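You operate a simulated robot arm through the tools that you are given. There is no shell and no other tool. Be economical: measure what you need, move in short steps, check, and stop when the job is done.

The job below is to be done with a simulated robot arm. You get a single attempt, and the scene is never put back.

TASK
Switch the bench meter off, wipe the dust off its top and the cup ring off the bench.
Fine: off before wiping; dust cloth back.

Only the result counts: the job must be done as asked and must still hold three seconds after the hand-in. Knocking over, shifting, dropping, spilling or breaking anything else fails it. Flat cloth is picked up by pressing the open fingertips on it (5 to 10 N) and closing them slowly along it; thin cloth reads only 2 to 8 mm in the jaws.

THE ROBOT
A 7-joint arm with a two-finger parallel gripper, fixed in place. Base frame: the origin is at the foot of the arm, x ahead of it, y to its left, z up; the work surface is at about z = 0.75. Lengths are in m, angles in rad, forces in N, time in s.
With the tool pointing down near the work surface it reaches from about 0.1 to 0.88 m from the base axis. Its first joint turns from -2.007 to 2.007 rad. Payload 3.91 kg.
Tool frame: the origin (TCP) lies between the finger pads and is the grasp point; the fingertips stand 0.03 m ahead of it; z points along the fingers, y is the line along which they close. Largest opening 0.11 m; finger width 0.02, thickness 0.01; the body of the gripper, 0.048 by 0.112 m, starts 0.055 m behind the TCP.
Orientation is that of the tool frame in the base frame, as [roll, pitch, yaw] about the fixed x, y, z axes, in that order (R = Rz(yaw) Ry(pitch) Rx(roll)). With the fingers straight down and closing along the base's y, the tool's x points along the base's -x, its y along +y and its z along -z.

THE INTERFACE
- The arm moves only by the tool play_rows. Its argument "series" is one flat list of numbers, 7 for each row, row after row: the shift along the tool's x, y, z in m, then the turn, a rotation vector about the tool's x, y, z in rad, then the closure, from 0 (fully open) to 1 (shut). In form: [x, y, z, rx, ry, rz, fingers, x, y, z, rx, ry, rz, fingers, ...]. A call has 1 to 10 rows; each row shifts and turns the commanded pose from where the row before left it, along the tool's axes as they then stand. Each row takes 0.2 s and may step no farther than 0.05 m and 0.15 rad from the row before; otherwise, or with a gripper value out of range, the whole call is refused. A pose out of reach is approached as far as the arm can. The call stops where the force on the tool passes 40 N (or 10 N more than at its start, if that is more) or the arm is blocked; 0.2 s more then pass. The fingers move at their own pace (about 0.153 m/s each) and stop on an object; they squeeze with about 40 N. The grip force told is the motor's: it shows also when the fingers shut on nothing. Time passes only in rows, and 0.2 s behind the last, so rows that do not move let the fingers close. It gives the time, the measured TCP pose, the force on the tool (base axes), the opening and the grip force at its end, in the units of the frame above (readings bear some noise).
- Cameras (640 x 400 px; columns grow to the right, rows downward): "scene" is fixed at [0.3993, -0.5006, 1.5307]; the picture's right is [0.89, -0.46, 0.00], its down [-0.27, -0.52, -0.81] and it looks along [0.37, 0.72, -0.59] (base axes); focal length 311 px, centre (320, 200). "wrist" rides on the gripper at [0.072, 0.017, -0.103] in the tool frame; the picture's right is [-0.23, 0.97, 0.00], its down [-0.76, -0.18, -0.62] and it looks along [-0.61, -0.14, 0.78] (tool axes); focal length 222 px, centre (320, 200). There is no depth. A picture from a camera that has moved, and an enlarged one, comes with that camera's place and axes in the base frame and with its lens.
- camera(camera): a new picture of that camera. The clock stands still meanwhile.
- raise_lower(by): slides the trunk up (or, below 0, down) by that many m; the arm rides with it, the base frame stays. It gives what a move gives, with no picture.
- enlarge(camera, box): a new picture of the part [left, top, right, bottom] of that camera's present view, enlarged. The clock stands still meanwhile.
- job_done(): hands the job in; it is judged then, once.

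Work in short steps. Places have to be worked out from the pictures, the camera data and where the tool is seen: move nearer, look again, correct. Check each grasp and each placing, and mend what went wrong. You have 120 turns and 68 pictures in all, those below and enlarged ones among them. Open the gripper and draw the arm clear of the work before you hand the job in, unless the task says otherwise; then end with one line.

The tools are called after "Emit:" by a JSON object that holds its "api" and its "payload". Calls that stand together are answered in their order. play_rows: Moves the arm, as the interface text tells. Its arguments: {"type":"object","properties":{"series":{"type":"array","items":{"type":"number"}}},"required":["series"]} The other tools are called the same way: raise_lower (by) slides the trunk up or down; camera (camera) takes a picture; enlarge (camera, box) takes an enlarged picture of a part of a camera's view; job_done () hands the job in.

At the start:

```text
clock: 0.0
tool_pos: [0.5526, -0.0489, 1.2258]
tool_rot: [-3.14, 0.0, 3.141]
wrist_force: [0.1, 0.0, -0.3]
width: 0.11
grip_force: 0.2
trunk travel left (down, up): [-0.85, 0.14]
```

scene: 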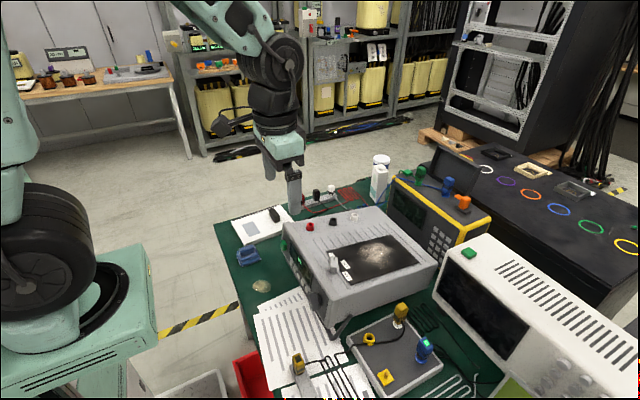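
wrist: 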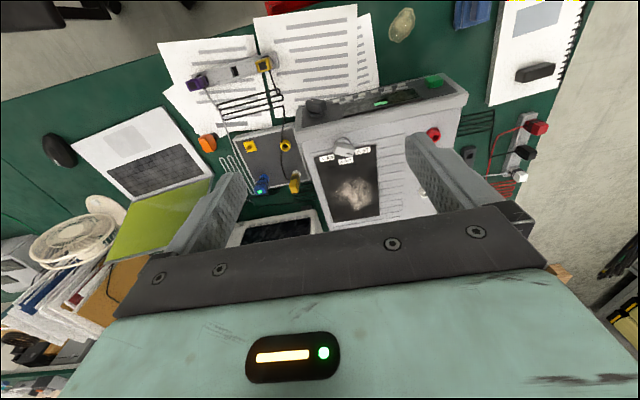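

The meter looks like the grey box with a dusty dark top in mid-bench; I enlarge both views to find the switch, ring and cloth.

Emit:
{"api": "enlarge", "payload": {"camera": "scene", "box": [220, 180, 440, 320]}}

Emit:
{"api": "enlarge", "payload": {"camera": "wrist", "box": [280, 0, 580, 190]}}

```text
2.86 times, centred on (330, 250) of scene
camera zoom: at [0.3993, -0.5006, 1.5307], right [0.89, -0.46, 0.0], down [-0.27, -0.52, -0.81], along [0.37, 0.72, -0.59], focal length 890 px, centre (291, 57)
```

zoom: 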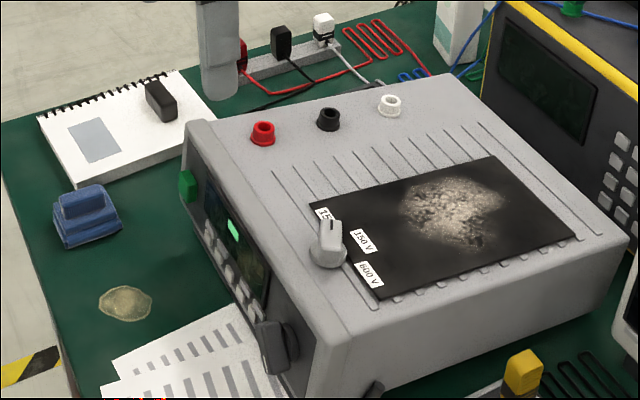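

```text
2.11 times, centred on (430, 95) of wrist
camera zoom: at [0.4814, -0.0308, 1.3282], right [0.23, 0.97, 0.0], down [0.76, -0.18, 0.62], along [0.61, -0.14, -0.78], focal length 468 px, centre (88, 421)
```

zoom: 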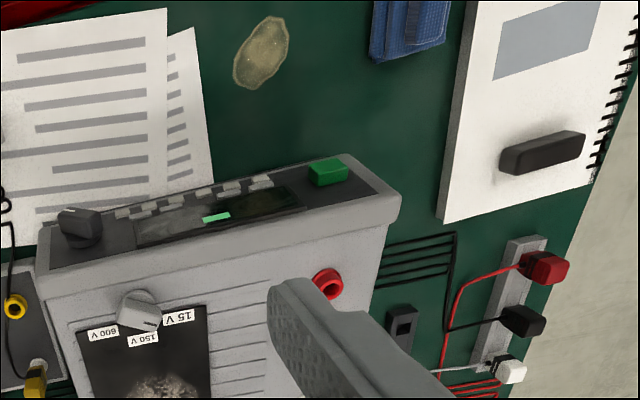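

The green button on the front face (about [0.613, 0.153, 0.87]) looks like the power switch, the stain is near [0.523, 0.135, 0.75] and the blue cloth near [0.52, 0.25, 0.77]. I move back and lower for a closer look at the front panel.

Emit:
{"api": "play_rows", "payload": {"series": [0.0286, 0.0243, 0.025, 0, 0, 0, 0, 0.0286, 0.0243, 0.025, 0, 0, 0, 0, 0.0286, 0.0243, 0.025, 0, 0, 0, 0, 0.0286, 0.0243, 0.025, 0, 0, 0, 0, 0.0286, 0.0243, 0.025, 0, 0, 0, 0, 0.0286, 0.0243, 0.025, 0, 0, 0, 0, 0.0286, 0.0243, 0.025, 0, 0, 0, 0]}}

Emit:
{"api": "camera", "payload": {"camera": "wrist"}}

```text
clock: 1.6
tool_pos: [0.3616, 0.1267, 1.0504]
tool_rot: [3.141, 0.0, 3.14]
wrist_force: [-0.4, -0.4, 1.5]
width: 0.1102
grip_force: 0.0
out of reach, approached as far as the arm can: row 5
trunk travel left (down, up): [-0.85, 0.14]
```

```text
63 pictures are left
camera wrist: at [0.2894, 0.1444, 1.1512], right [0.23, 0.97, 0.0], down [0.76, -0.18, 0.62], along [0.61, -0.14, -0.78], focal length 222 px, centre (320, 200)
```

wrist: 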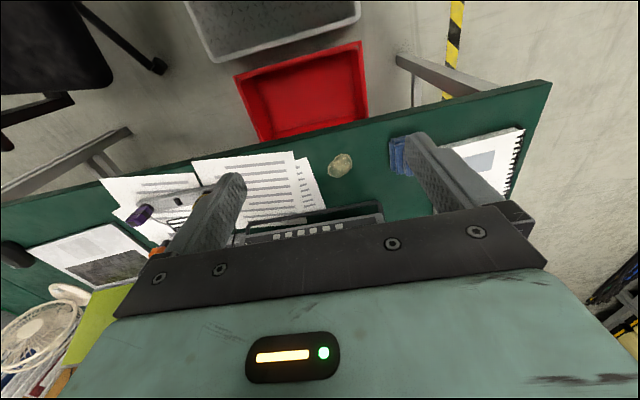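

The gripper hides the panel; I tilt the tool forward by 0.6 rad to see the front face.

Emit:
{"api": "play_rows", "payload": {"series": [0, 0, 0, 0, -0.15, 0, 0, 0, 0, 0, 0, -0.15, 0, 0, 0, 0, 0, 0, -0.15, 0, 0, 0, 0, 0, 0, -0.15, 0, 0]}}

Emit:
{"api": "camera", "payload": {"camera": "wrist"}}

```text
clock: 2.5
tool_pos: [0.4286, 0.1316, 1.0757]
tool_rot: [3.016, 0.411, 2.835]
wrist_force: [0.4, -1.2, 0.0]
width: 0.1097
grip_force: 0.2
out of reach, approached as far as the arm can: row 1, 2, 3, 4
trunk travel left (down, up): [-0.85, 0.14]
stopped in row 4: the arm was blocked; the commanded pose is now the measured one
```

```text
62 pictures are left
camera wrist: at [0.3283, 0.1689, 1.1413], right [0.44, 0.87, 0.2], down [0.36, -0.38, 0.85], along [0.82, -0.3, -0.49], focal length 222 px, centre (320, 200)
```

wrist: 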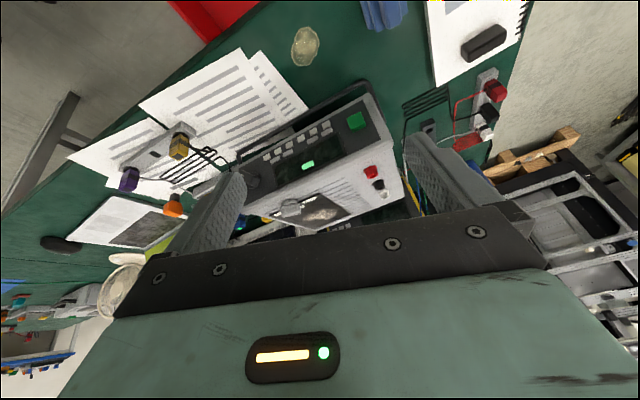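

I zoom on the panel as seen now.

Emit:
{"api": "enlarge", "payload": {"camera": "wrist", "box": [230, 0, 530, 200]}}

Emit:
{"api": "enlarge", "payload": {"camera": "scene", "box": [270, 220, 350, 320]}}

```text
2.00 times, centred on (380, 100) of wrist
camera zoom: at [0.3283, 0.1689, 1.1413], right [0.44, 0.87, 0.2], down [0.36, -0.38, 0.85], along [0.82, -0.3, -0.49], focal length 444 px, centre (200, 400)
```

zoom: 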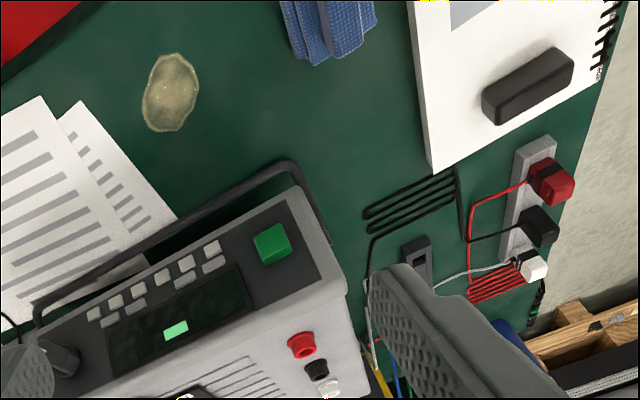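

```text
4.00 times, centred on (310, 270) of scene
camera zoom: at [0.3993, -0.5006, 1.5307], right [0.89, -0.46, 0.0], down [-0.27, -0.52, -0.81], along [0.37, 0.72, -0.59], focal length 1245 px, centre (360, -80)
```

zoom: 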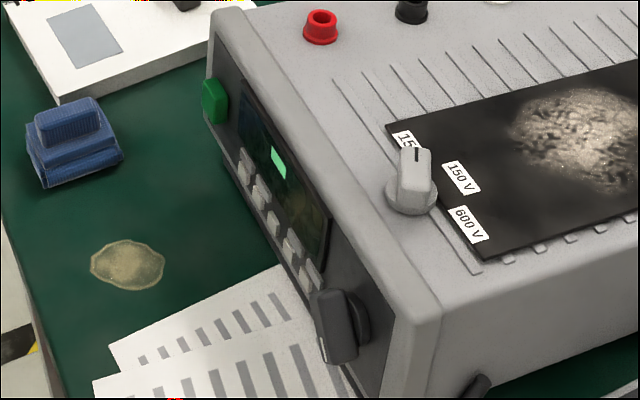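

Button solves to about [0.613, 0.158, 0.862] with the front facing −x. The tool is tilted 0.43 rad forward; I untwist it about its z, advance toward the front of the meter and close the fingers.

Emit:
{"api": "play_rows", "payload": {"series": [0, 0.005, 0.036, 0, 0, -0.14, 1, 0, 0.005, 0.036, 0, 0, -0.14, 1, -0.006, 0.008, 0.036, 0, 0, 0, 1, -0.006, 0.008, 0.036, 0, 0, 0, 1, 0, 0, 0, 0, 0, 0, 1]}}

```text
clock: 3.7
tool_pos: [0.4979, 0.1601, 0.9515]
tool_rot: [-3.133, 0.428, -3.128]
wrist_force: [0.0, -0.1, 0.0]
width: 0.0
grip_force: 37.7
trunk travel left (down, up): [-0.85, 0.14]
```

Pose is clean. I tilt a bit more and advance to a point just in front of the button, then look.

Emit:
{"api": "play_rows", "payload": {"series": [0, 0, 0, 0, -0.15, 0, 1, 0, 0, 0, 0, -0.15, 0, 1, -0.0025, -0.001, 0.04, 0, 0, 0, 1, -0.0025, -0.001, 0.04, 0, 0, 0, 1, 0, 0, 0, 0, 0, 0, 1]}}

Emit:
{"api": "enlarge", "payload": {"camera": "scene", "box": [240, 200, 340, 290]}}

Emit:
{"api": "enlarge", "payload": {"camera": "wrist", "box": [200, 50, 440, 210]}}

```text
clock: 4.9
tool_pos: [0.5563, 0.1587, 0.8917]
tool_rot: [-3.132, 0.728, -3.122]
wrist_force: [1.1, 0.0, -0.6]
width: 0.0
grip_force: 37.9
trunk travel left (down, up): [-0.85, 0.14]
```

```text
4.44 times, centred on (290, 245) of scene
camera zoom: at [0.3993, -0.5006, 1.5307], right [0.89, -0.46, 0.0], down [-0.27, -0.52, -0.81], along [0.37, 0.72, -0.59], focal length 1384 px, centre (453, 0)
```

zoom: 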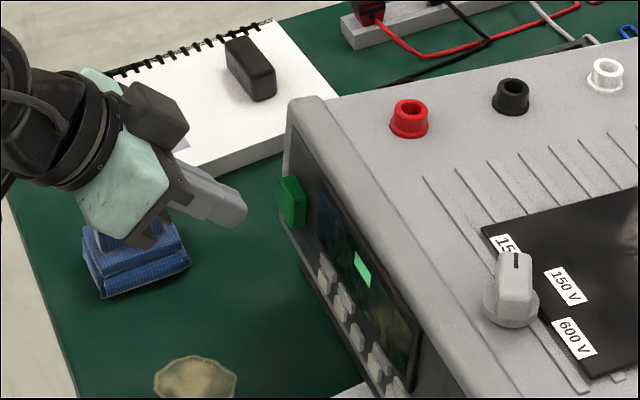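

```text
2.50 times, centred on (320, 130) of wrist
camera zoom: at [0.434, 0.1751, 0.9177], right [0.16, 0.98, 0.14], down [0.16, -0.17, 0.97], along [0.97, -0.13, -0.18], focal length 555 px, centre (320, 375)
```

zoom: 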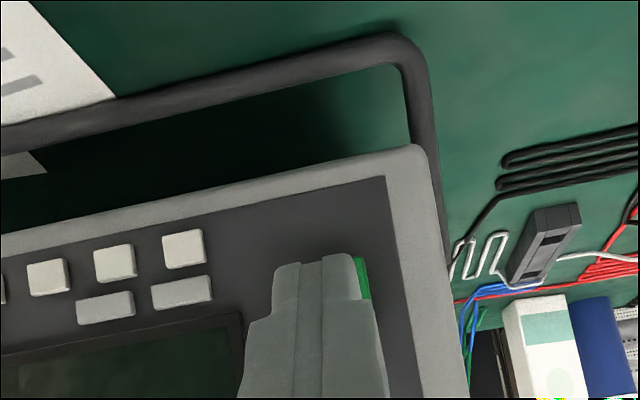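

Fingertips sit about 3 cm short of the button and slightly to its right-hand side; I advance along +x in small steps to press, then look at the display.

Emit:
{"api": "play_rows", "payload": {"series": [-0.0072, 0.003, 0.0145, 0, 0, 0, 1, -0.0045, 0, 0.004, 0, 0, 0, 1, -0.0045, 0, 0.004, 0, 0, 0, 1, -0.003, 0, 0.0027, 0, 0, 0, 1]}}

Emit:
{"api": "enlarge", "payload": {"camera": "scene", "box": [240, 200, 340, 290]}}

```text
clock: 5.9
tool_pos: [0.5863, 0.1617, 0.8853]
tool_rot: [-3.129, 0.724, -3.122]
wrist_force: [-5.0, -1.8, 2.4]
width: 0.0
grip_force: 37.3
trunk travel left (down, up): [-0.85, 0.14]
```

```text
4.44 times, centred on (290, 245) of scene
camera zoom: at [0.3993, -0.5006, 1.5307], right [0.89, -0.46, 0.0], down [-0.27, -0.52, -0.81], along [0.37, 0.72, -0.59], focal length 1384 px, centre (453, 0)
```

zoom: 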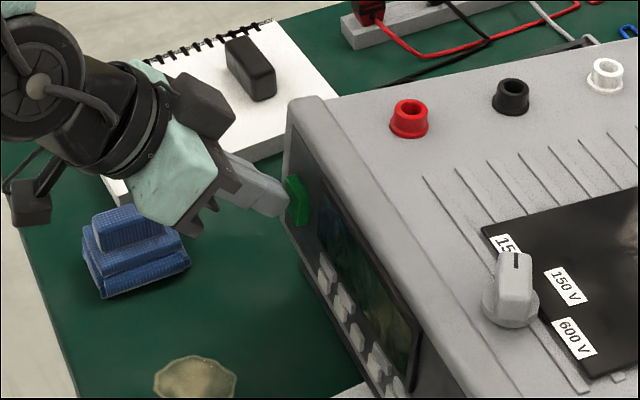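

The display's green light has gone out with 5 N on the button. I draw straight back and check that it stays off.

Emit:
{"api": "play_rows", "payload": {"series": [0.0224, 0, -0.02, 0, 0, 0, 1, 0.0224, 0, -0.02, 0, 0, 0, 1, 0.0, 0, -0.04, 0, 0, 0, 1, 0.0, 0, -0.04, 0, 0, 0, 0.5]}}

Emit:
{"api": "enlarge", "payload": {"camera": "scene", "box": [240, 200, 340, 290]}}

Emit:
{"api": "enlarge", "payload": {"camera": "wrist", "box": [160, 0, 480, 200]}}

```text
clock: 6.9
tool_pos: [0.4756, 0.1588, 0.9459]
tool_rot: [-3.129, 0.725, -3.123]
wrist_force: [0.2, -0.1, -0.2]
width: 0.0552
grip_force: 0.0
trunk travel left (down, up): [-0.85, 0.14]
```

```text
4.44 times, centred on (290, 245) of scene
camera zoom: at [0.3993, -0.5006, 1.5307], right [0.89, -0.46, 0.0], down [-0.27, -0.52, -0.81], along [0.37, 0.72, -0.59], focal length 1384 px, centre (453, 0)
```

zoom: 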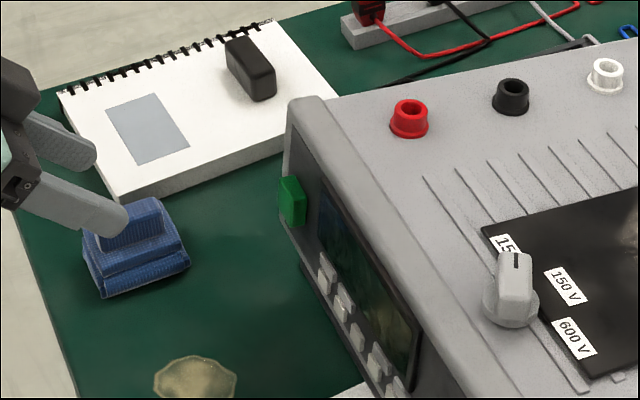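

```text
2.00 times, centred on (320, 100) of wrist
camera zoom: at [0.3521, 0.175, 0.9731], right [0.16, 0.98, 0.14], down [0.16, -0.17, 0.97], along [0.97, -0.13, -0.18], focal length 444 px, centre (320, 400)
```

zoom: 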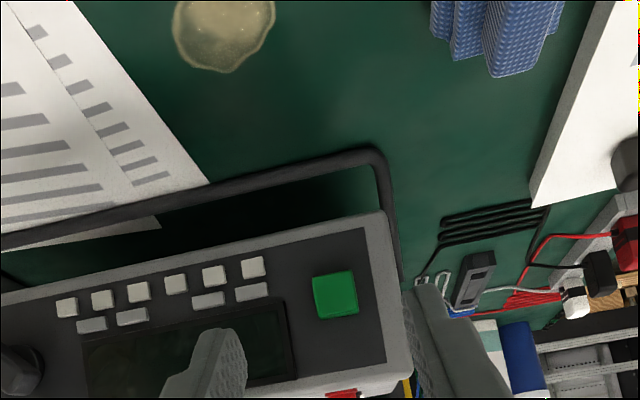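

The meter stays off. Now I stand the tool upright again and shift to +y to look at the cloth from above.

Emit:
{"api": "play_rows", "payload": {"series": [0, 0.022, -0.01, 0, 0.145, 0, 0, 0, 0.022, -0.01, 0, 0.145, 0, 0, 0, 0.022, -0.01, 0, 0.145, 0, 0, 0, 0.022, -0.01, 0, 0.145, 0, 0, 0, 0.022, -0.01, 0, 0.145, 0, 0, 0, 0, 0, 0, 0, 0, 0]}}

Emit:
{"api": "camera", "payload": {"camera": "wrist"}}

```text
clock: 8.3
tool_pos: [0.4509, 0.2709, 0.9881]
tool_rot: [-3.131, 0.003, -3.131]
wrist_force: [0.0, 0.9, 0.1]
width: 0.11
grip_force: 0.0
trunk travel left (down, up): [-0.85, 0.14]
```

```text
54 pictures are left
camera wrist: at [0.3798, 0.2884, 1.0903], right [0.22, 0.98, -0.01], down [0.76, -0.16, 0.63], along [0.61, -0.14, -0.78], focal length 222 px, centre (320, 200)
```

wrist: 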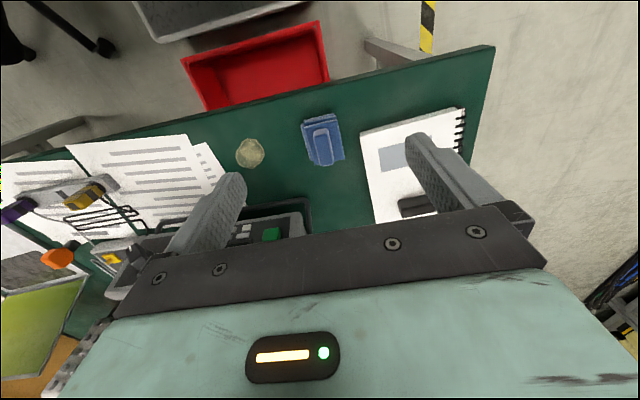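

Emit:
{"api": "enlarge", "payload": {"camera": "wrist", "box": [220, 90, 380, 190]}}

```text
4.00 times, centred on (300, 140) of wrist
camera zoom: at [0.3798, 0.2884, 1.0903], right [0.22, 0.98, -0.01], down [0.76, -0.16, 0.63], along [0.61, -0.14, -0.78], focal length 888 px, centre (400, 440)
```

zoom: 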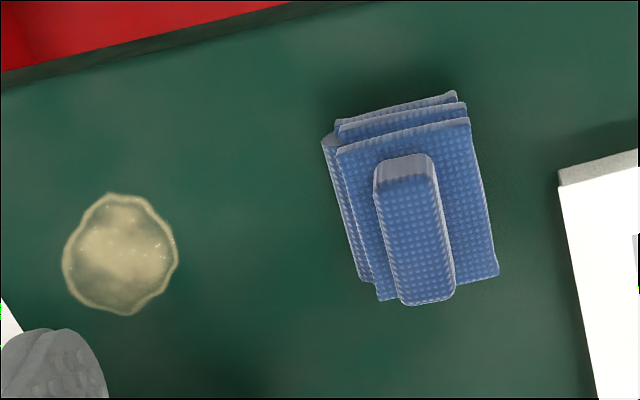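

The cloth is a folded pad with a raised ridge: ridge top z≈0.793, x 0.500–0.548, y 0.250–0.271, running along x, so the fingers closing along y suit it. I go above it with the jaws open.

Emit:
{"api": "play_rows", "payload": {"series": [-0.024, -0.0034, 0.036, 0, 0, 0, 0.2, -0.024, -0.0034, 0.036, 0, 0, 0, 0.3, -0.024, -0.0034, 0.036, 0, 0, 0, 0.4, 0, 0, 0.02, 0, 0, 0, 0.4]}}

Emit:
{"api": "enlarge", "payload": {"camera": "scene", "box": [220, 200, 320, 290]}}

Emit:
{"api": "enlarge", "payload": {"camera": "wrist", "box": [200, 50, 440, 210]}}

```text
clock: 9.3
tool_pos: [0.525, 0.2576, 0.8607]
tool_rot: [-3.134, 0.002, -3.128]
wrist_force: [-0.1, -0.6, -0.3]
width: 0.0662
grip_force: 0.0
trunk travel left (down, up): [-0.85, 0.14]
```

```text
4.44 times, centred on (270, 245) of scene
camera zoom: at [0.3993, -0.5006, 1.5307], right [0.89, -0.46, 0.0], down [-0.27, -0.52, -0.81], along [0.37, 0.72, -0.59], focal length 1384 px, centre (542, 0)
```

zoom: 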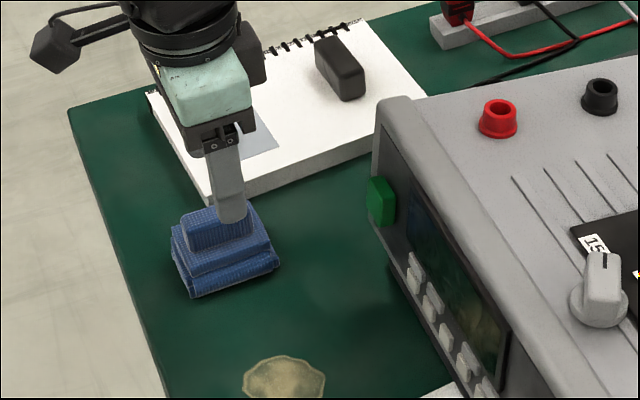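

```text
2.50 times, centred on (320, 130) of wrist
camera zoom: at [0.4523, 0.2759, 0.9623], right [0.22, 0.98, -0.01], down [0.76, -0.16, 0.63], along [0.61, -0.14, -0.78], focal length 555 px, centre (320, 375)
```

zoom: 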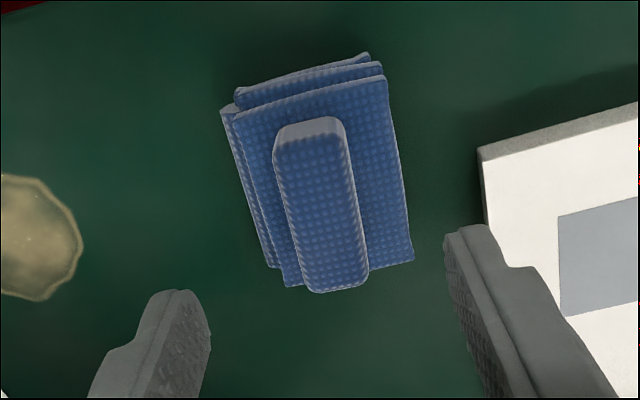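

Ridge centre confirmed at about [0.522, 0.2606]. I correct by 3 mm and lower until the tips are near z 0.78 around the ridge.

Emit:
{"api": "play_rows", "payload": {"series": [0.003, 0.003, 0.02, 0, 0, 0, 0.4, 0, 0, 0.02, 0, 0, 0, 0.4, 0, 0, 0.01, 0, 0, 0, 0.4, 0, 0, 0.004, 0, 0, 0, 0.4]}}

Emit:
{"api": "enlarge", "payload": {"camera": "scene", "box": [220, 220, 300, 290]}}

Emit:
{"api": "enlarge", "payload": {"camera": "wrist", "box": [200, 50, 440, 210]}}

```text
clock: 10.3
tool_pos: [0.5223, 0.2617, 0.8077]
tool_rot: [-3.133, 0.002, -3.132]
wrist_force: [-0.5, -1.1, -0.5]
width: 0.066
grip_force: 0.0
trunk travel left (down, up): [-0.85, 0.14]
```

```text
5.71 times, centred on (260, 255) of scene
camera zoom: at [0.3993, -0.5006, 1.5307], right [0.89, -0.46, 0.0], down [-0.27, -0.52, -0.81], along [0.37, 0.72, -0.59], focal length 1779 px, centre (663, -114)
```

zoom: 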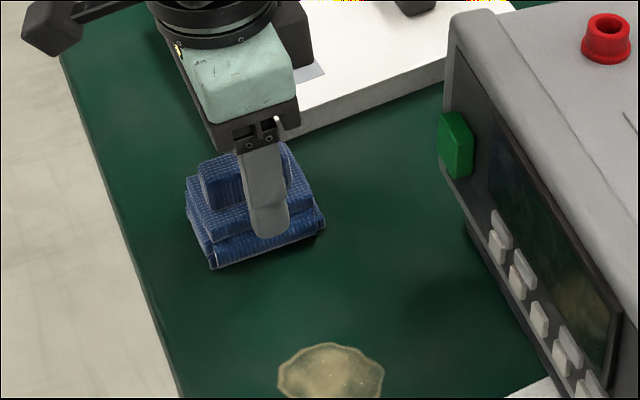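

```text
2.50 times, centred on (320, 130) of wrist
camera zoom: at [0.4502, 0.2797, 0.9087], right [0.22, 0.98, -0.01], down [0.76, -0.16, 0.63], along [0.61, -0.14, -0.78], focal length 555 px, centre (320, 375)
```

zoom: 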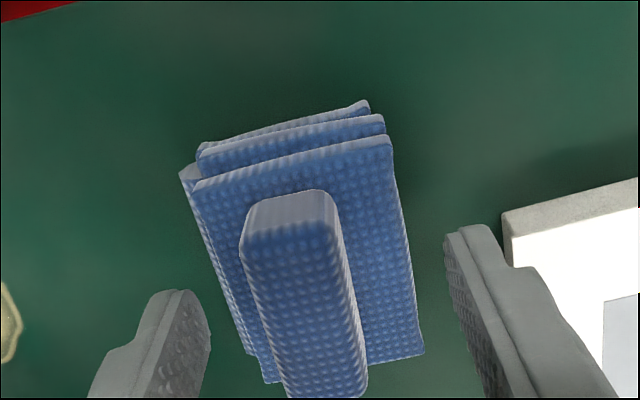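

The ridge spans z≈0.7735–0.795, and the tips are at 0.778, just above the lower layers. I close gently on the ridge.

Emit:
{"api": "play_rows", "payload": {"series": [0, 0, 0.001, 0, 0, 0, 0.6, 0, 0, 0, 0, 0, 0, 0.75, 0, 0, 0, 0, 0, 0, 0.85, 0, 0, 0, 0, 0, 0, 1, 0, 0, 0, 0, 0, 0, 1]}}

```text
clock: 11.5
tool_pos: [0.5225, 0.2625, 0.806]
tool_rot: [-3.133, 0.004, -3.131]
wrist_force: [5.1, 3.2, 16.8]
width: 0.0487
grip_force: 40.5
trunk travel left (down, up): [-0.85, 0.14]
```

The jaws stopped at 49 mm, wider than the ridge, with 17 N on the tool; I look at what is between them.

Emit:
{"api": "enlarge", "payload": {"camera": "scene", "box": [220, 220, 300, 290]}}

Emit:
{"api": "enlarge", "payload": {"camera": "wrist", "box": [200, 50, 440, 210]}}

```text
5.71 times, centred on (260, 255) of scene
camera zoom: at [0.3993, -0.5006, 1.5307], right [0.89, -0.46, 0.0], down [-0.27, -0.52, -0.81], along [0.37, 0.72, -0.59], focal length 1779 px, centre (663, -114)
```

zoom: 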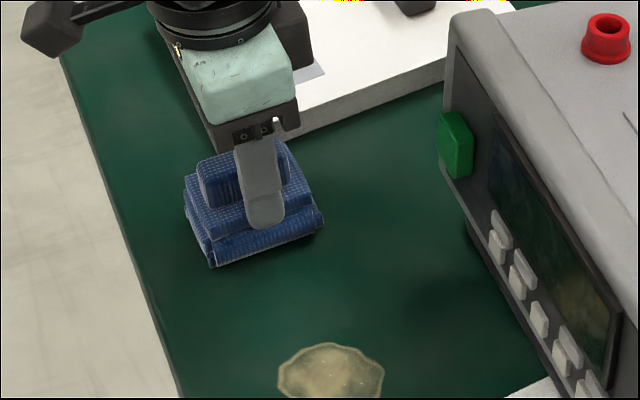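

```text
2.50 times, centred on (320, 130) of wrist
camera zoom: at [0.4498, 0.2793, 0.9083], right [0.22, 0.98, -0.01], down [0.76, -0.16, 0.63], along [0.61, -0.14, -0.78], focal length 555 px, centre (320, 375)
```

zoom: 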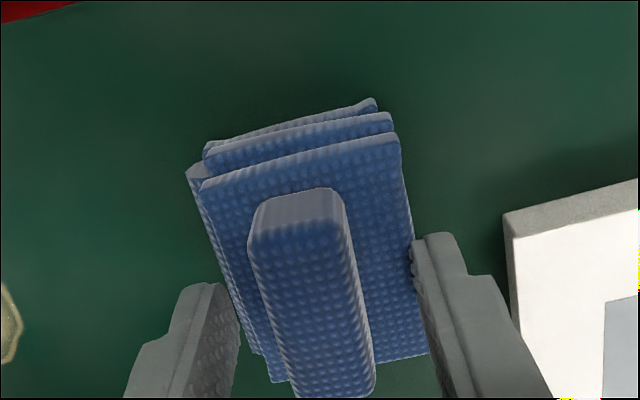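

The fingers caught the upper layer's edges rather than the ridge. I open, rise 6 mm and close again on the ridge.

Emit:
{"api": "play_rows", "payload": {"series": [0, 0, 0, 0, 0, 0, 0.45, 0, 0, -0.006, 0, 0, 0, 0.45, 0, 0, 0, 0, 0, 0, 0.6, 0, 0, 0, 0, 0, 0, 0.7, 0, 0, 0, 0, 0, 0, 0.8, 0, 0, 0, 0, 0, 0, 1, 0, 0, 0, 0, 0, 0, 1]}}

Emit:
{"api": "enlarge", "payload": {"camera": "wrist", "box": [200, 50, 440, 210]}}

```text
clock: 13.1
tool_pos: [0.5204, 0.2609, 0.8123]
tool_rot: [-3.133, 0.002, -3.131]
wrist_force: [0.1, -0.1, 0.9]
width: 0.0206
grip_force: 39.6
trunk travel left (down, up): [-0.85, 0.14]
```

```text
2.50 times, centred on (320, 130) of wrist
camera zoom: at [0.4497, 0.2782, 0.9141], right [0.22, 0.98, -0.01], down [0.76, -0.16, 0.63], along [0.61, -0.14, -0.78], focal length 555 px, centre (320, 375)
```

zoom: 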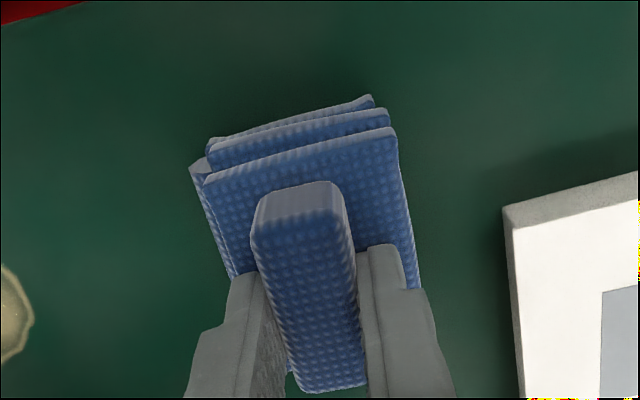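

Now the ridge is gripped at 20.6 mm with 40 N. Home TCP for the cloth is [0.5204, 0.2609, 0.8123], pad underside 62 mm below it. I lift and check.

Emit:
{"api": "play_rows", "payload": {"series": [0, 0, -0.02, 0, 0, 0, 1, 0, 0, -0.04, 0, 0, 0, 1, 0, 0, -0.045, 0, 0, 0, 1, 0, 0, -0.045, 0, 0, 0, 1, 0, 0, -0.045, 0, 0, 0, 1, 0, 0, -0.045, 0, 0, 0, 1]}}

Emit:
{"api": "camera", "payload": {"camera": "scene"}}

Emit:
{"api": "camera", "payload": {"camera": "wrist"}}

```text
clock: 14.5
tool_pos: [0.5185, 0.2612, 1.0502]
tool_rot: [-3.132, 0.002, -3.13]
wrist_force: [-0.5, -0.2, -0.4]
width: 0.0204
grip_force: 40.1
trunk travel left (down, up): [-0.85, 0.14]
```

```text
45 pictures are left
```

scene: 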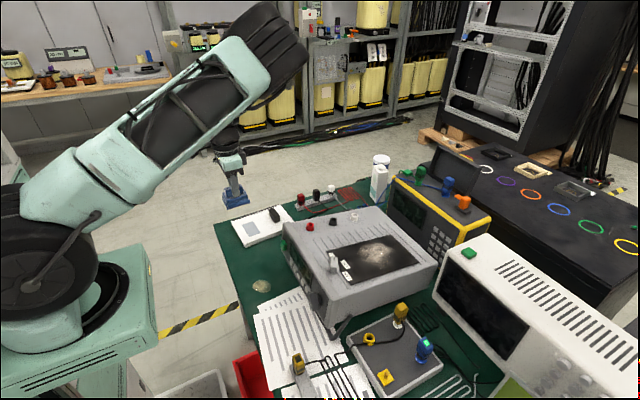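

```text
44 pictures are left
camera wrist: at [0.4462, 0.2799, 1.1514], right [0.22, 0.98, -0.01], down [0.76, -0.16, 0.63], along [0.61, -0.14, -0.78], focal length 222 px, centre (320, 200)
```

wrist: 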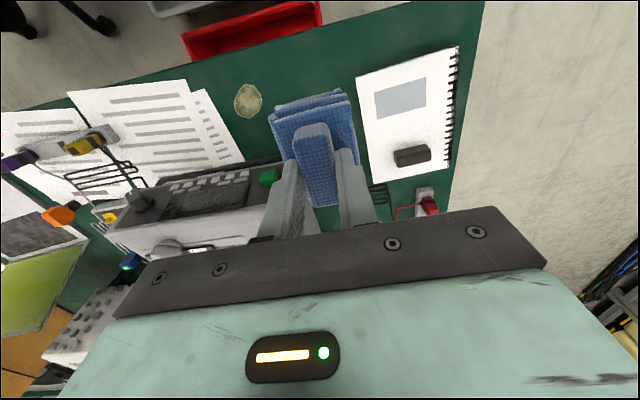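

The cloth is held. I carry it at pad-bottom z≈0.99 over the dust patch (about [0.80, −0.037]).

Emit:
{"api": "play_rows", "payload": {"series": [-0.028, -0.0298, 0, 0, 0, 0, 1, -0.028, -0.0298, 0, 0, 0, 0, 1, -0.028, -0.0298, 0, 0, 0, 0, 1, -0.028, -0.0298, 0, 0, 0, 0, 1, -0.028, -0.0298, 0, 0, 0, 0, 1, -0.028, -0.0298, 0, 0, 0, 0, 1, -0.028, -0.0298, 0, 0, 0, 0, 1, -0.028, -0.0298, 0, 0, 0, 0, 1, -0.028, -0.0298, 0, 0, 0, 0, 1, -0.028, -0.0298, 0, 0, 0, 0, 1]}}

Emit:
{"api": "enlarge", "payload": {"camera": "scene", "box": [270, 120, 510, 320]}}

Emit:
{"api": "camera", "payload": {"camera": "wrist"}}

```text
clock: 16.7
tool_pos: [0.804, -0.0305, 1.0583]
tool_rot: [-3.132, 0.002, -3.128]
wrist_force: [0.2, -0.1, -0.9]
width: 0.0206
grip_force: 39.7
trunk travel left (down, up): [-0.85, 0.14]
```

```text
2.00 times, centred on (390, 220) of scene
camera zoom: at [0.3993, -0.5006, 1.5307], right [0.89, -0.46, 0.0], down [-0.27, -0.52, -0.81], along [0.37, 0.72, -0.59], focal length 623 px, centre (180, 160)
```

zoom: 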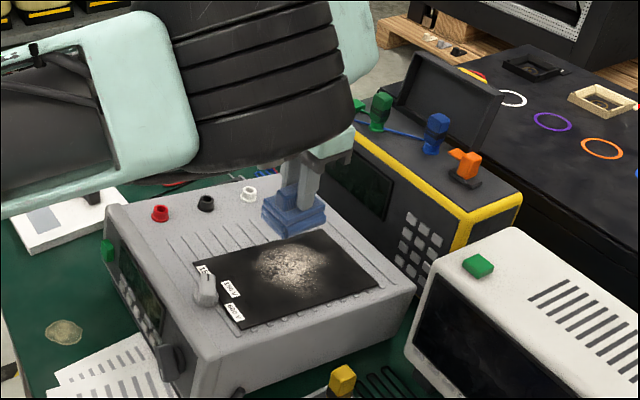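

```text
42 pictures are left
camera wrist: at [0.7323, -0.014, 1.1599], right [0.21, 0.98, -0.01], down [0.76, -0.16, 0.63], along [0.61, -0.14, -0.78], focal length 222 px, centre (320, 200)
```

wrist: 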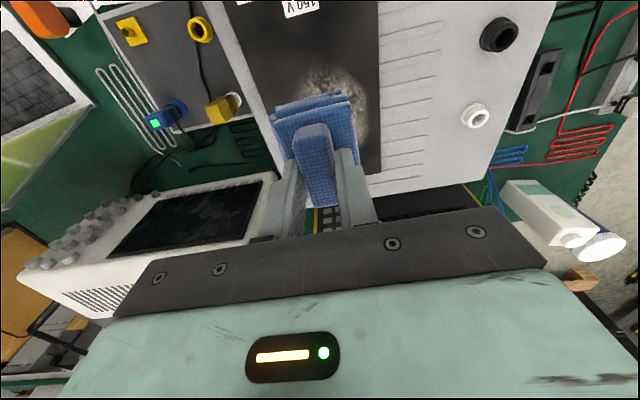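

Pad is over the patch, which I put at about x 0.765–0.86, y −0.085–0.02. I lower toward the top surface (contact expected at TCP z≈0.97).

Emit:
{"api": "play_rows", "payload": {"series": [0, 0, 0.035, 0, 0, 0, 1, 0, 0, 0.03, 0, 0, 0, 1, 0, 0, 0.01, 0, 0, 0, 1, 0, 0, 0.005, 0, 0, 0, 1, 0, 0, 0.003, 0, 0, 0, 1]}}

Emit:
{"api": "enlarge", "payload": {"camera": "scene", "box": [330, 200, 450, 290]}}

```text
clock: 17.9
tool_pos: [0.8041, -0.0321, 0.9733]
tool_rot: [-3.132, 0.003, -3.129]
wrist_force: [-0.1, 1.1, -0.5]
width: 0.0209
grip_force: 40.0
trunk travel left (down, up): [-0.85, 0.14]
```

```text
4.44 times, centred on (390, 245) of scene
camera zoom: at [0.3993, -0.5006, 1.5307], right [0.89, -0.46, 0.0], down [-0.27, -0.52, -0.81], along [0.37, 0.72, -0.59], focal length 1384 px, centre (9, 0)
```

zoom: 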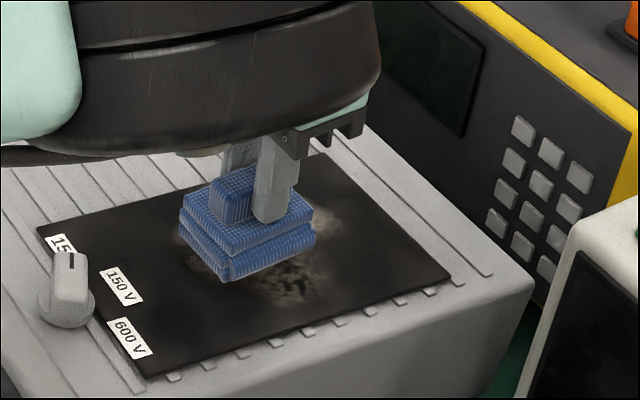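

Pad is a few mm above the surface, no contact force yet. I lower 2 mm at a time.

Emit:
{"api": "play_rows", "payload": {"series": [0, 0, 0.002, 0, 0, 0, 1, 0, 0, 0.002, 0, 0, 0, 1]}}

```text
clock: 18.5
tool_pos: [0.8042, -0.0326, 0.9674]
tool_rot: [-3.135, 0.004, -3.13]
wrist_force: [-0.5, 0.0, 0.2]
width: 0.021
grip_force: 40.1
trunk travel left (down, up): [-0.85, 0.14]
```

Emit:
{"api": "play_rows", "payload": {"series": [0, 0, 0.002, 0, 0, 0, 1, 0, 0, 0.002, 0, 0, 0, 1]}}

```text
clock: 19.1
tool_pos: [0.8032, -0.0308, 0.9638]
tool_rot: [-3.132, 0.001, -3.129]
wrist_force: [0.5, 0.0, 0.2]
width: 0.0204
grip_force: 39.8
trunk travel left (down, up): [-0.85, 0.14]
```

No contact yet at TCP z 0.964, so I keep lowering slowly.

Emit:
{"api": "play_rows", "payload": {"series": [0, 0, 0.002, 0, 0, 0, 1, 0, 0, 0.002, 0, 0, 0, 1]}}

Emit:
{"api": "enlarge", "payload": {"camera": "scene", "box": [340, 220, 420, 280]}}

```text
clock: 19.7
tool_pos: [0.8038, -0.0308, 0.9596]
tool_rot: [-3.132, 0.001, -3.128]
wrist_force: [-0.5, 0.2, 0.7]
width: 0.0207
grip_force: 39.9
trunk travel left (down, up): [-0.85, 0.14]
```

```text
6.67 times, centred on (380, 250) of scene
camera zoom: at [0.3993, -0.5006, 1.5307], right [0.89, -0.46, 0.0], down [-0.27, -0.52, -0.81], along [0.37, 0.72, -0.59], focal length 2076 px, centre (-80, -133)
```

zoom: 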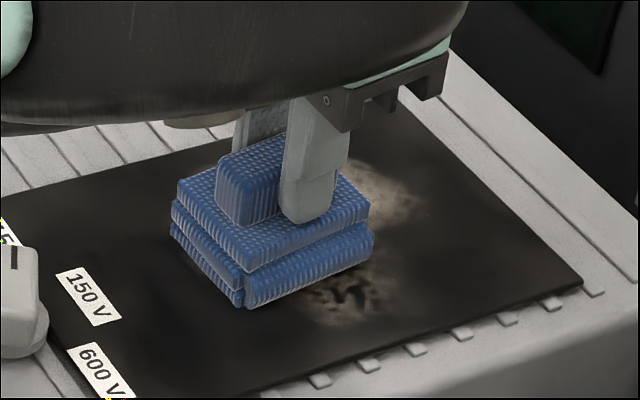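

Emit:
{"api": "play_rows", "payload": {"series": [0, 0, 0.002, 0, 0, 0, 1, 0, 0, 0.0015, 0, 0, 0, 1]}}

```text
clock: 20.3
tool_pos: [0.8045, -0.0311, 0.9579]
tool_rot: [-3.134, 0.003, -3.131]
wrist_force: [1.1, -1.2, 8.4]
width: 0.021
grip_force: 40.0
trunk travel left (down, up): [-0.85, 0.14]
```

Contact: 8.4 N at TCP z 0.958. I wipe in a serpentine over the whole patch.

Emit:
{"api": "play_rows", "payload": {"series": [0, -0.02, 0, 0, 0, 0, 1, 0, -0.02, 0, 0, 0, 0, 1, 0, 0.027, 0, 0, 0, 0, 1, 0, 0.027, 0, 0, 0, 0, 1, 0, 0.027, 0, 0, 0, 0, 1, -0.02, 0, 0, 0, 0, 0, 1, -0.018, 0, 0, 0, 0, 0, 1, 0, -0.027, 0, 0, 0, 0, 1, 0, -0.027, 0, 0, 0, 0, 1, 0, -0.027, 0, 0, 0, 0, 1]}}

Emit:
{"api": "enlarge", "payload": {"camera": "scene", "box": [320, 210, 440, 290]}}

```text
clock: 22.5
tool_pos: [0.8407, -0.0726, 0.955]
tool_rot: [-3.132, 0.002, -3.128]
wrist_force: [0.1, -0.2, -1.1]
width: 0.0205
grip_force: 39.8
trunk travel left (down, up): [-0.85, 0.14]
```

```text
5.00 times, centred on (380, 250) of scene
camera zoom: at [0.3993, -0.5006, 1.5307], right [0.89, -0.46, 0.0], down [-0.27, -0.52, -0.81], along [0.37, 0.72, -0.59], focal length 1557 px, centre (20, -50)
```

zoom: 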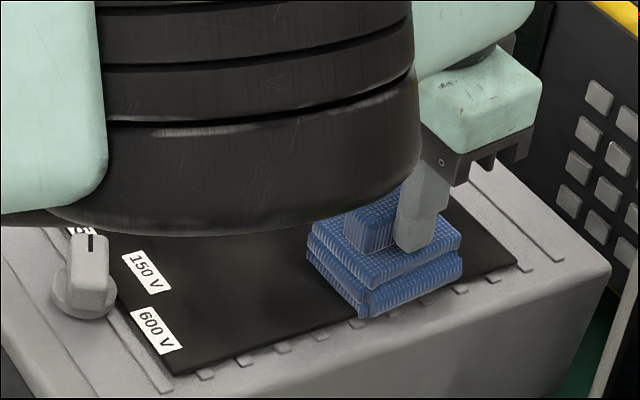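

Little dust is left near the pad. I lift and draw back so both views can see the panel.

Emit:
{"api": "play_rows", "payload": {"series": [0, 0, -0.04, 0, 0, 0, 1, 0, 0.03, -0.04, 0, 0, 0, 1, 0.035, 0.03, 0, 0, 0, 0, 1, 0.035, 0.03, 0, 0, 0, 0, 1, 0.035, 0.03, 0, 0, 0, 0, 1, 0.035, 0.03, 0, 0, 0, 0, 1, 0.035, 0.03, 0, 0, 0, 0, 1]}}

Emit:
{"api": "enlarge", "payload": {"camera": "scene", "box": [270, 190, 450, 310]}}

```text
clock: 24.1
tool_pos: [0.6623, 0.1074, 1.0319]
tool_rot: [-3.134, 0.002, -3.13]
wrist_force: [0.2, -0.3, -0.8]
width: 0.0204
grip_force: 39.7
trunk travel left (down, up): [-0.85, 0.14]
```

```text
3.33 times, centred on (360, 250) of scene
camera zoom: at [0.3993, -0.5006, 1.5307], right [0.89, -0.46, 0.0], down [-0.27, -0.52, -0.81], along [0.37, 0.72, -0.59], focal length 1038 px, centre (187, 33)
```

zoom: 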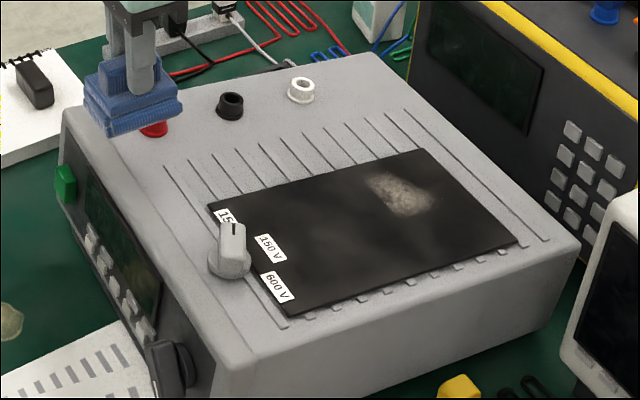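

One patch is left at about x 0.835–0.88, y −0.042–0.01. I return over it and press there.

Emit:
{"api": "play_rows", "payload": {"series": [-0.0313, -0.0204, 0, 0, 0, 0, 1, -0.0313, -0.0204, 0, 0, 0, 0, 1, -0.0313, -0.0204, 0, 0, 0, 0, 1, -0.0313, -0.0204, 0, 0, 0, 0, 1, -0.0313, -0.0204, 0, 0, 0, 0, 1, -0.0313, -0.0204, 0, 0, 0, 0, 1, 0, 0, 0.04, 0, 0, 0, 1, 0, 0, 0.027, 0, 0, 0, 1, 0, 0, 0.004, 0, 0, 0, 1]}}

```text
clock: 26.1
tool_pos: [0.8552, -0.0119, 0.9639]
tool_rot: [-3.133, 0.001, -3.131]
wrist_force: [0.2, 0.0, -0.3]
width: 0.0207
grip_force: 39.9
trunk travel left (down, up): [-0.85, 0.14]
```

Emit:
{"api": "play_rows", "payload": {"series": [0, 0, 0.003, 0, 0, 0, 1, 0, 0, 0.002, 0, 0, 0, 1, 0, 0, 0.002, 0, 0, 0, 1]}}

```text
clock: 26.9
tool_pos: [0.8556, -0.0133, 0.9578]
tool_rot: [-3.132, 0.002, -3.129]
wrist_force: [0.2, 0.7, -1.0]
width: 0.0205
grip_force: 40.1
trunk travel left (down, up): [-0.85, 0.14]
```

No contact yet here at 0.958; a little lower.

Emit:
{"api": "play_rows", "payload": {"series": [0, 0, 0.002, 0, 0, 0, 1, 0, 0, 0.0015, 0, 0, 0, 1]}}

```text
clock: 27.5
tool_pos: [0.8542, -0.0144, 0.9525]
tool_rot: [-3.133, 0.001, -3.129]
wrist_force: [0.7, 0.3, -0.3]
width: 0.0204
grip_force: 39.9
trunk travel left (down, up): [-0.85, 0.14]
```

Emit:
{"api": "play_rows", "payload": {"series": [0, 0, 0.002, 0, 0, 0, 1, 0, 0, 0.0015, 0, 0, 0, 1]}}

```text
clock: 28.1
tool_pos: [0.8556, -0.0146, 0.9507]
tool_rot: [-3.133, 0.001, -3.128]
wrist_force: [-0.1, 0.0, -1.3]
width: 0.0205
grip_force: 39.4
trunk travel left (down, up): [-0.85, 0.14]
```

Emit:
{"api": "play_rows", "payload": {"series": [0, 0, 0.002, 0, 0, 0, 1, 0, 0, 0.001, 0, 0, 0, 1]}}

Emit:
{"api": "enlarge", "payload": {"camera": "scene", "box": [340, 210, 440, 280]}}

```text
clock: 28.7
tool_pos: [0.8549, -0.0131, 0.9499]
tool_rot: [-3.134, 0.006, -3.131]
wrist_force: [1.0, -1.6, 20.6]
width: 0.0207
grip_force: 40.4
trunk travel left (down, up): [-0.85, 0.14]
```

```text
5.71 times, centred on (390, 245) of scene
camera zoom: at [0.3993, -0.5006, 1.5307], right [0.89, -0.46, 0.0], down [-0.27, -0.52, -0.81], along [0.37, 0.72, -0.59], focal length 1779 px, centre (-80, -57)
```

zoom: 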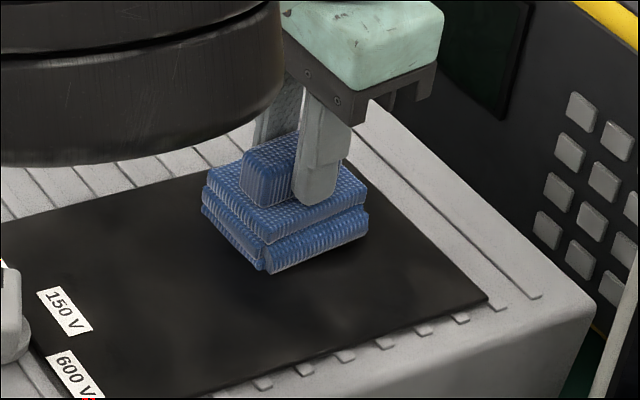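

Contact now, but 8 mm lower than at x 0.804: the meter's top slopes down to the back by about 0.15 rad. I back off slightly, tilt the pad to match, then press lightly.

Emit:
{"api": "play_rows", "payload": {"series": [0, 0, -0.006, 0, 0, 0, 1, 0, 0, 0, 0, 0.07, 0, 1, 0, 0, 0, 0, 0.07, 0, 1, 0, 0, 0.002, 0, 0, 0, 1]}}

Emit:
{"api": "enlarge", "payload": {"camera": "scene", "box": [340, 210, 440, 280]}}

```text
clock: 29.7
tool_pos: [0.8548, -0.0146, 0.9514]
tool_rot: [-3.133, -0.139, -3.131]
wrist_force: [0.3, 0.1, -1.4]
width: 0.0206
grip_force: 39.9
trunk travel left (down, up): [-0.85, 0.14]
```

```text
5.71 times, centred on (390, 245) of scene
camera zoom: at [0.3993, -0.5006, 1.5307], right [0.89, -0.46, 0.0], down [-0.27, -0.52, -0.81], along [0.37, 0.72, -0.59], focal length 1779 px, centre (-80, -57)
```

zoom: 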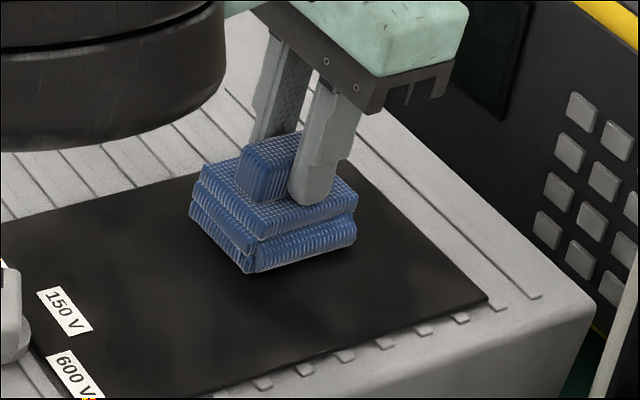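

The pad edge now lies parallel to the panel. I lower until contact.

Emit:
{"api": "play_rows", "payload": {"series": [0, 0, 0.0015, 0, 0, 0, 1, 0, 0, 0.0015, 0, 0, 0, 1]}}

```text
clock: 30.3
tool_pos: [0.8532, -0.0139, 0.9494]
tool_rot: [-3.132, -0.137, -3.131]
wrist_force: [0.0, 0.6, -1.0]
width: 0.0207
grip_force: 39.9
trunk travel left (down, up): [-0.85, 0.14]
```

Emit:
{"api": "play_rows", "payload": {"series": [0, 0, 0.0015, 0, 0, 0, 1, 0, 0, 0.0015, 0, 0, 0, 1]}}

```text
clock: 30.9
tool_pos: [0.8525, -0.0142, 0.9466]
tool_rot: [-3.134, -0.138, -3.132]
wrist_force: [-0.7, 0.6, 6.3]
width: 0.0208
grip_force: 40.0
trunk travel left (down, up): [-0.85, 0.14]
```

6 N contact with the pad flat on the top. I stroke across the remaining patch.

Emit:
{"api": "play_rows", "payload": {"series": [0, 0.018, 0.0005, 0, 0, 0, 1, 0, -0.022, 0, 0, 0, 0, 1, 0, -0.022, 0, 0, 0, 0, 1, 0, -0.012, 0, 0, 0, 0, 1, -0.01, 0, 0, 0, 0, 0, 1, 0, 0.02, 0, 0, 0, 0, 1, 0, 0.02, 0, 0, 0, 0, 1, 0, 0.018, 0, 0, 0, 0, 1, 0.02, -0.01, 0, 0, 0, 0, 1, 0, -0.02, 0, 0, 0, 0, 1]}}

```text
clock: 33.1
tool_pos: [0.8404, -0.0219, 0.9485]
tool_rot: [-3.133, -0.137, -3.131]
wrist_force: [1.6, 0.3, 8.0]
width: 0.0212
grip_force: 40.0
trunk travel left (down, up): [-0.85, 0.14]
```

Still 8 N contact; one more pass over the front half of the patch.

Emit:
{"api": "play_rows", "payload": {"series": [0.02, -0.02, 0, 0, 0, 0, 1, 0.015, -0.02, 0, 0, 0, 0, 1, 0, 0.025, 0, 0, 0, 0, 1, 0, 0.025, 0, 0, 0, 0, 1, 0, 0.02, 0, 0, 0, 0, 1, -0.02, 0, 0, 0, 0, 0, 1, 0, -0.025, 0, 0, 0, 0, 1, 0, -0.025, 0, 0, 0, 0, 1, 0, -0.025, 0, 0, 0, 0, 1]}}

Emit:
{"api": "play_rows", "payload": {"series": [0, 0, -0.04, 0, 0, 0, 1, 0, 0.03, -0.04, 0, 0, 0, 1, 0.035, 0.03, 0, 0, -0.07, 0, 1, 0.035, 0.03, 0, 0, -0.07, 0, 1, 0.035, 0.03, 0, 0, 0, 0, 1, 0.035, 0.03, 0, 0, 0, 0, 1, 0.035, 0.03, 0, 0, 0, 0, 1]}}

Emit:
{"api": "enlarge", "payload": {"camera": "scene", "box": [270, 190, 450, 310]}}

```text
clock: 35.1
tool_pos: [0.829, -0.0681, 0.949]
tool_rot: [-3.132, -0.138, -3.132]
wrist_force: [3.2, 5.0, 17.1]
width: 0.0208
grip_force: 39.7
trunk travel left (down, up): [-0.85, 0.14]
```

```text
clock: 36.7
tool_pos: [0.6666, 0.1101, 1.0371]
tool_rot: [-3.133, 0.003, -3.129]
wrist_force: [-0.4, -0.7, -0.3]
width: 0.0206
grip_force: 39.8
trunk travel left (down, up): [-0.85, 0.14]
```

```text
3.33 times, centred on (360, 250) of scene
camera zoom: at [0.3993, -0.5006, 1.5307], right [0.89, -0.46, 0.0], down [-0.27, -0.52, -0.81], along [0.37, 0.72, -0.59], focal length 1038 px, centre (187, 33)
```

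zoom: 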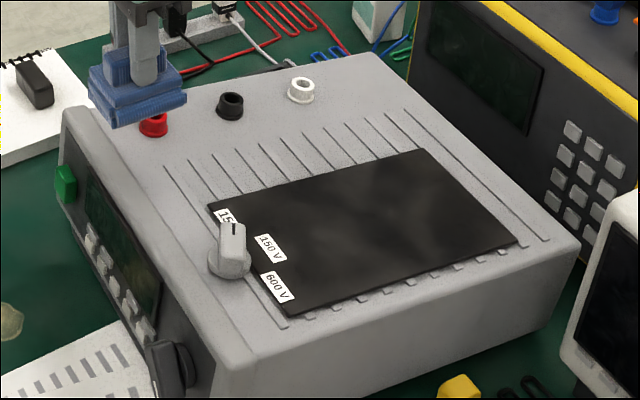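

The meter top is clean. Now the cup ring at about [0.523, 0.134]; I carry the pad over it and lower to ~3 cm above the bench.

Emit:
{"api": "play_rows", "payload": {"series": [0.036, 0.006, 0, 0, 0, 0, 1, 0.036, 0.006, 0, 0, 0, 0, 1, 0.036, 0.006, 0, 0, 0, 0, 1, 0.036, 0.006, 0, 0, 0, 0, 1, 0, 0, 0.047, 0, 0, 0, 1, 0, 0, 0.047, 0, 0, 0, 1, 0, 0, 0.047, 0, 0, 0, 1, 0, 0, 0.047, 0, 0, 0, 1]}}

Emit:
{"api": "enlarge", "payload": {"camera": "wrist", "box": [160, 20, 440, 200]}}

Emit:
{"api": "enlarge", "payload": {"camera": "scene", "box": [220, 200, 340, 310]}}

```text
clock: 38.5
tool_pos: [0.5183, 0.1325, 0.8451]
tool_rot: [-3.133, 0.002, -3.13]
wrist_force: [-0.3, -0.4, -0.6]
width: 0.0207
grip_force: 39.6
trunk travel left (down, up): [-0.85, 0.14]
```

```text
2.22 times, centred on (300, 110) of wrist
camera zoom: at [0.446, 0.1504, 0.9466], right [0.22, 0.98, -0.01], down [0.76, -0.16, 0.63], along [0.61, -0.14, -0.78], focal length 494 px, centre (364, 400)
```

zoom: 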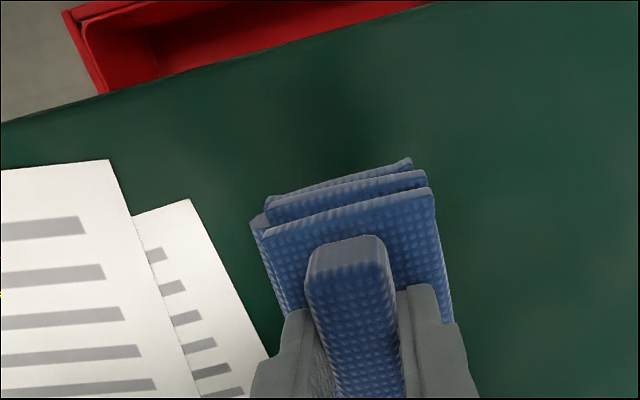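

```text
3.64 times, centred on (280, 255) of scene
camera zoom: at [0.3993, -0.5006, 1.5307], right [0.89, -0.46, 0.0], down [-0.27, -0.52, -0.81], along [0.37, 0.72, -0.59], focal length 1132 px, centre (466, 0)
```

zoom: 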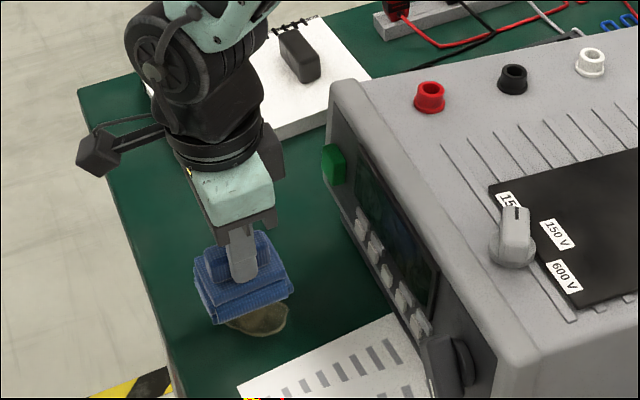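

Paper edge is at y≈0.075, so I keep the TCP y above 0.12. I lower to contact.

Emit:
{"api": "play_rows", "payload": {"series": [0, 0, 0.02, 0, 0, 0, 1, 0, 0, 0.009, 0, 0, 0, 1, 0, 0, 0.003, 0, 0, 0, 1, 0, 0, 0.0015, 0, 0, 0, 1]}}

```text
clock: 39.5
tool_pos: [0.5193, 0.1312, 0.8116]
tool_rot: [-3.134, 0.001, -3.131]
wrist_force: [0.1, 0.0, 0.1]
width: 0.0205
grip_force: 40.2
trunk travel left (down, up): [-0.85, 0.14]
```

Emit:
{"api": "play_rows", "payload": {"series": [0, 0, 0.0015, 0, 0, 0, 1, 0, 0, 0.001, 0, 0, 0, 1]}}

```text
clock: 40.1
tool_pos: [0.5196, 0.1297, 0.8111]
tool_rot: [-3.134, 0.004, -3.128]
wrist_force: [-4.6, -8.5, 34.8]
width: 0.0207
grip_force: 39.8
trunk travel left (down, up): [-0.85, 0.14]
```

Firm contact, 35 N is too much; I back off 1.3 mm.

Emit:
{"api": "play_rows", "payload": {"series": [0, 0, -0.0013, 0, 0, 0, 1]}}

```text
clock: 40.5
tool_pos: [0.5187, 0.1309, 0.8113]
tool_rot: [-3.134, 0.001, -3.131]
wrist_force: [-3.4, -4.5, 19.7]
width: 0.0205
grip_force: 39.4
trunk travel left (down, up): [-0.85, 0.14]
```

Emit:
{"api": "play_rows", "payload": {"series": [0, 0, -0.0007, 0, 0, 0, 1, -0.015, 0, 0, 0, 0, 0, 1, 0, 0.02, 0, 0, 0, 0, 1, 0.018, 0, 0, 0, 0, 0, 1, 0.018, 0, 0, 0, 0, 0, 1, 0, -0.015, 0, 0, 0, 0, 1, 0, -0.014, 0, 0, 0, 0, 1, -0.018, 0, 0, 0, 0, 0, 1, -0.018, 0, 0, 0, 0, 0, 1, 0, 0.015, 0, 0, 0, 0, 1]}}

```text
clock: 42.7
tool_pos: [0.5354, 0.1356, 0.8139]
tool_rot: [-3.134, 0.001, -3.131]
wrist_force: [0.3, -0.2, -0.5]
width: 0.0208
grip_force: 40.5
trunk travel left (down, up): [-0.85, 0.14]
```

Contact faded by the end; I lift and check the ring.

Emit:
{"api": "play_rows", "payload": {"series": [0, 0, -0.04, 0, 0, 0, 1, 0, 0.03, -0.02, 0, 0, 0, 1, 0, 0.04, 0, 0, 0, 0, 1, 0, 0.03, 0, 0, 0, 0, 1]}}

Emit:
{"api": "enlarge", "payload": {"camera": "scene", "box": [220, 230, 320, 310]}}

```text
clock: 43.7
tool_pos: [0.5344, 0.2376, 0.8712]
tool_rot: [-3.133, 0.002, -3.13]
wrist_force: [0.5, -0.3, 0.1]
width: 0.0206
grip_force: 40.2
trunk travel left (down, up): [-0.85, 0.14]
```

```text
5.00 times, centred on (270, 270) of scene
camera zoom: at [0.3993, -0.5006, 1.5307], right [0.89, -0.46, 0.0], down [-0.27, -0.52, -0.81], along [0.37, 0.72, -0.59], focal length 1557 px, centre (570, -150)
```

zoom: 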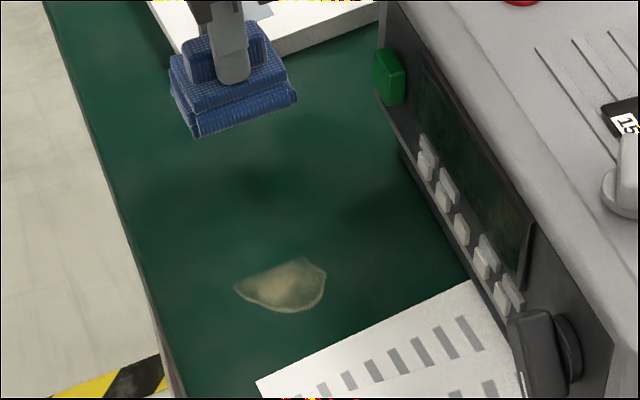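

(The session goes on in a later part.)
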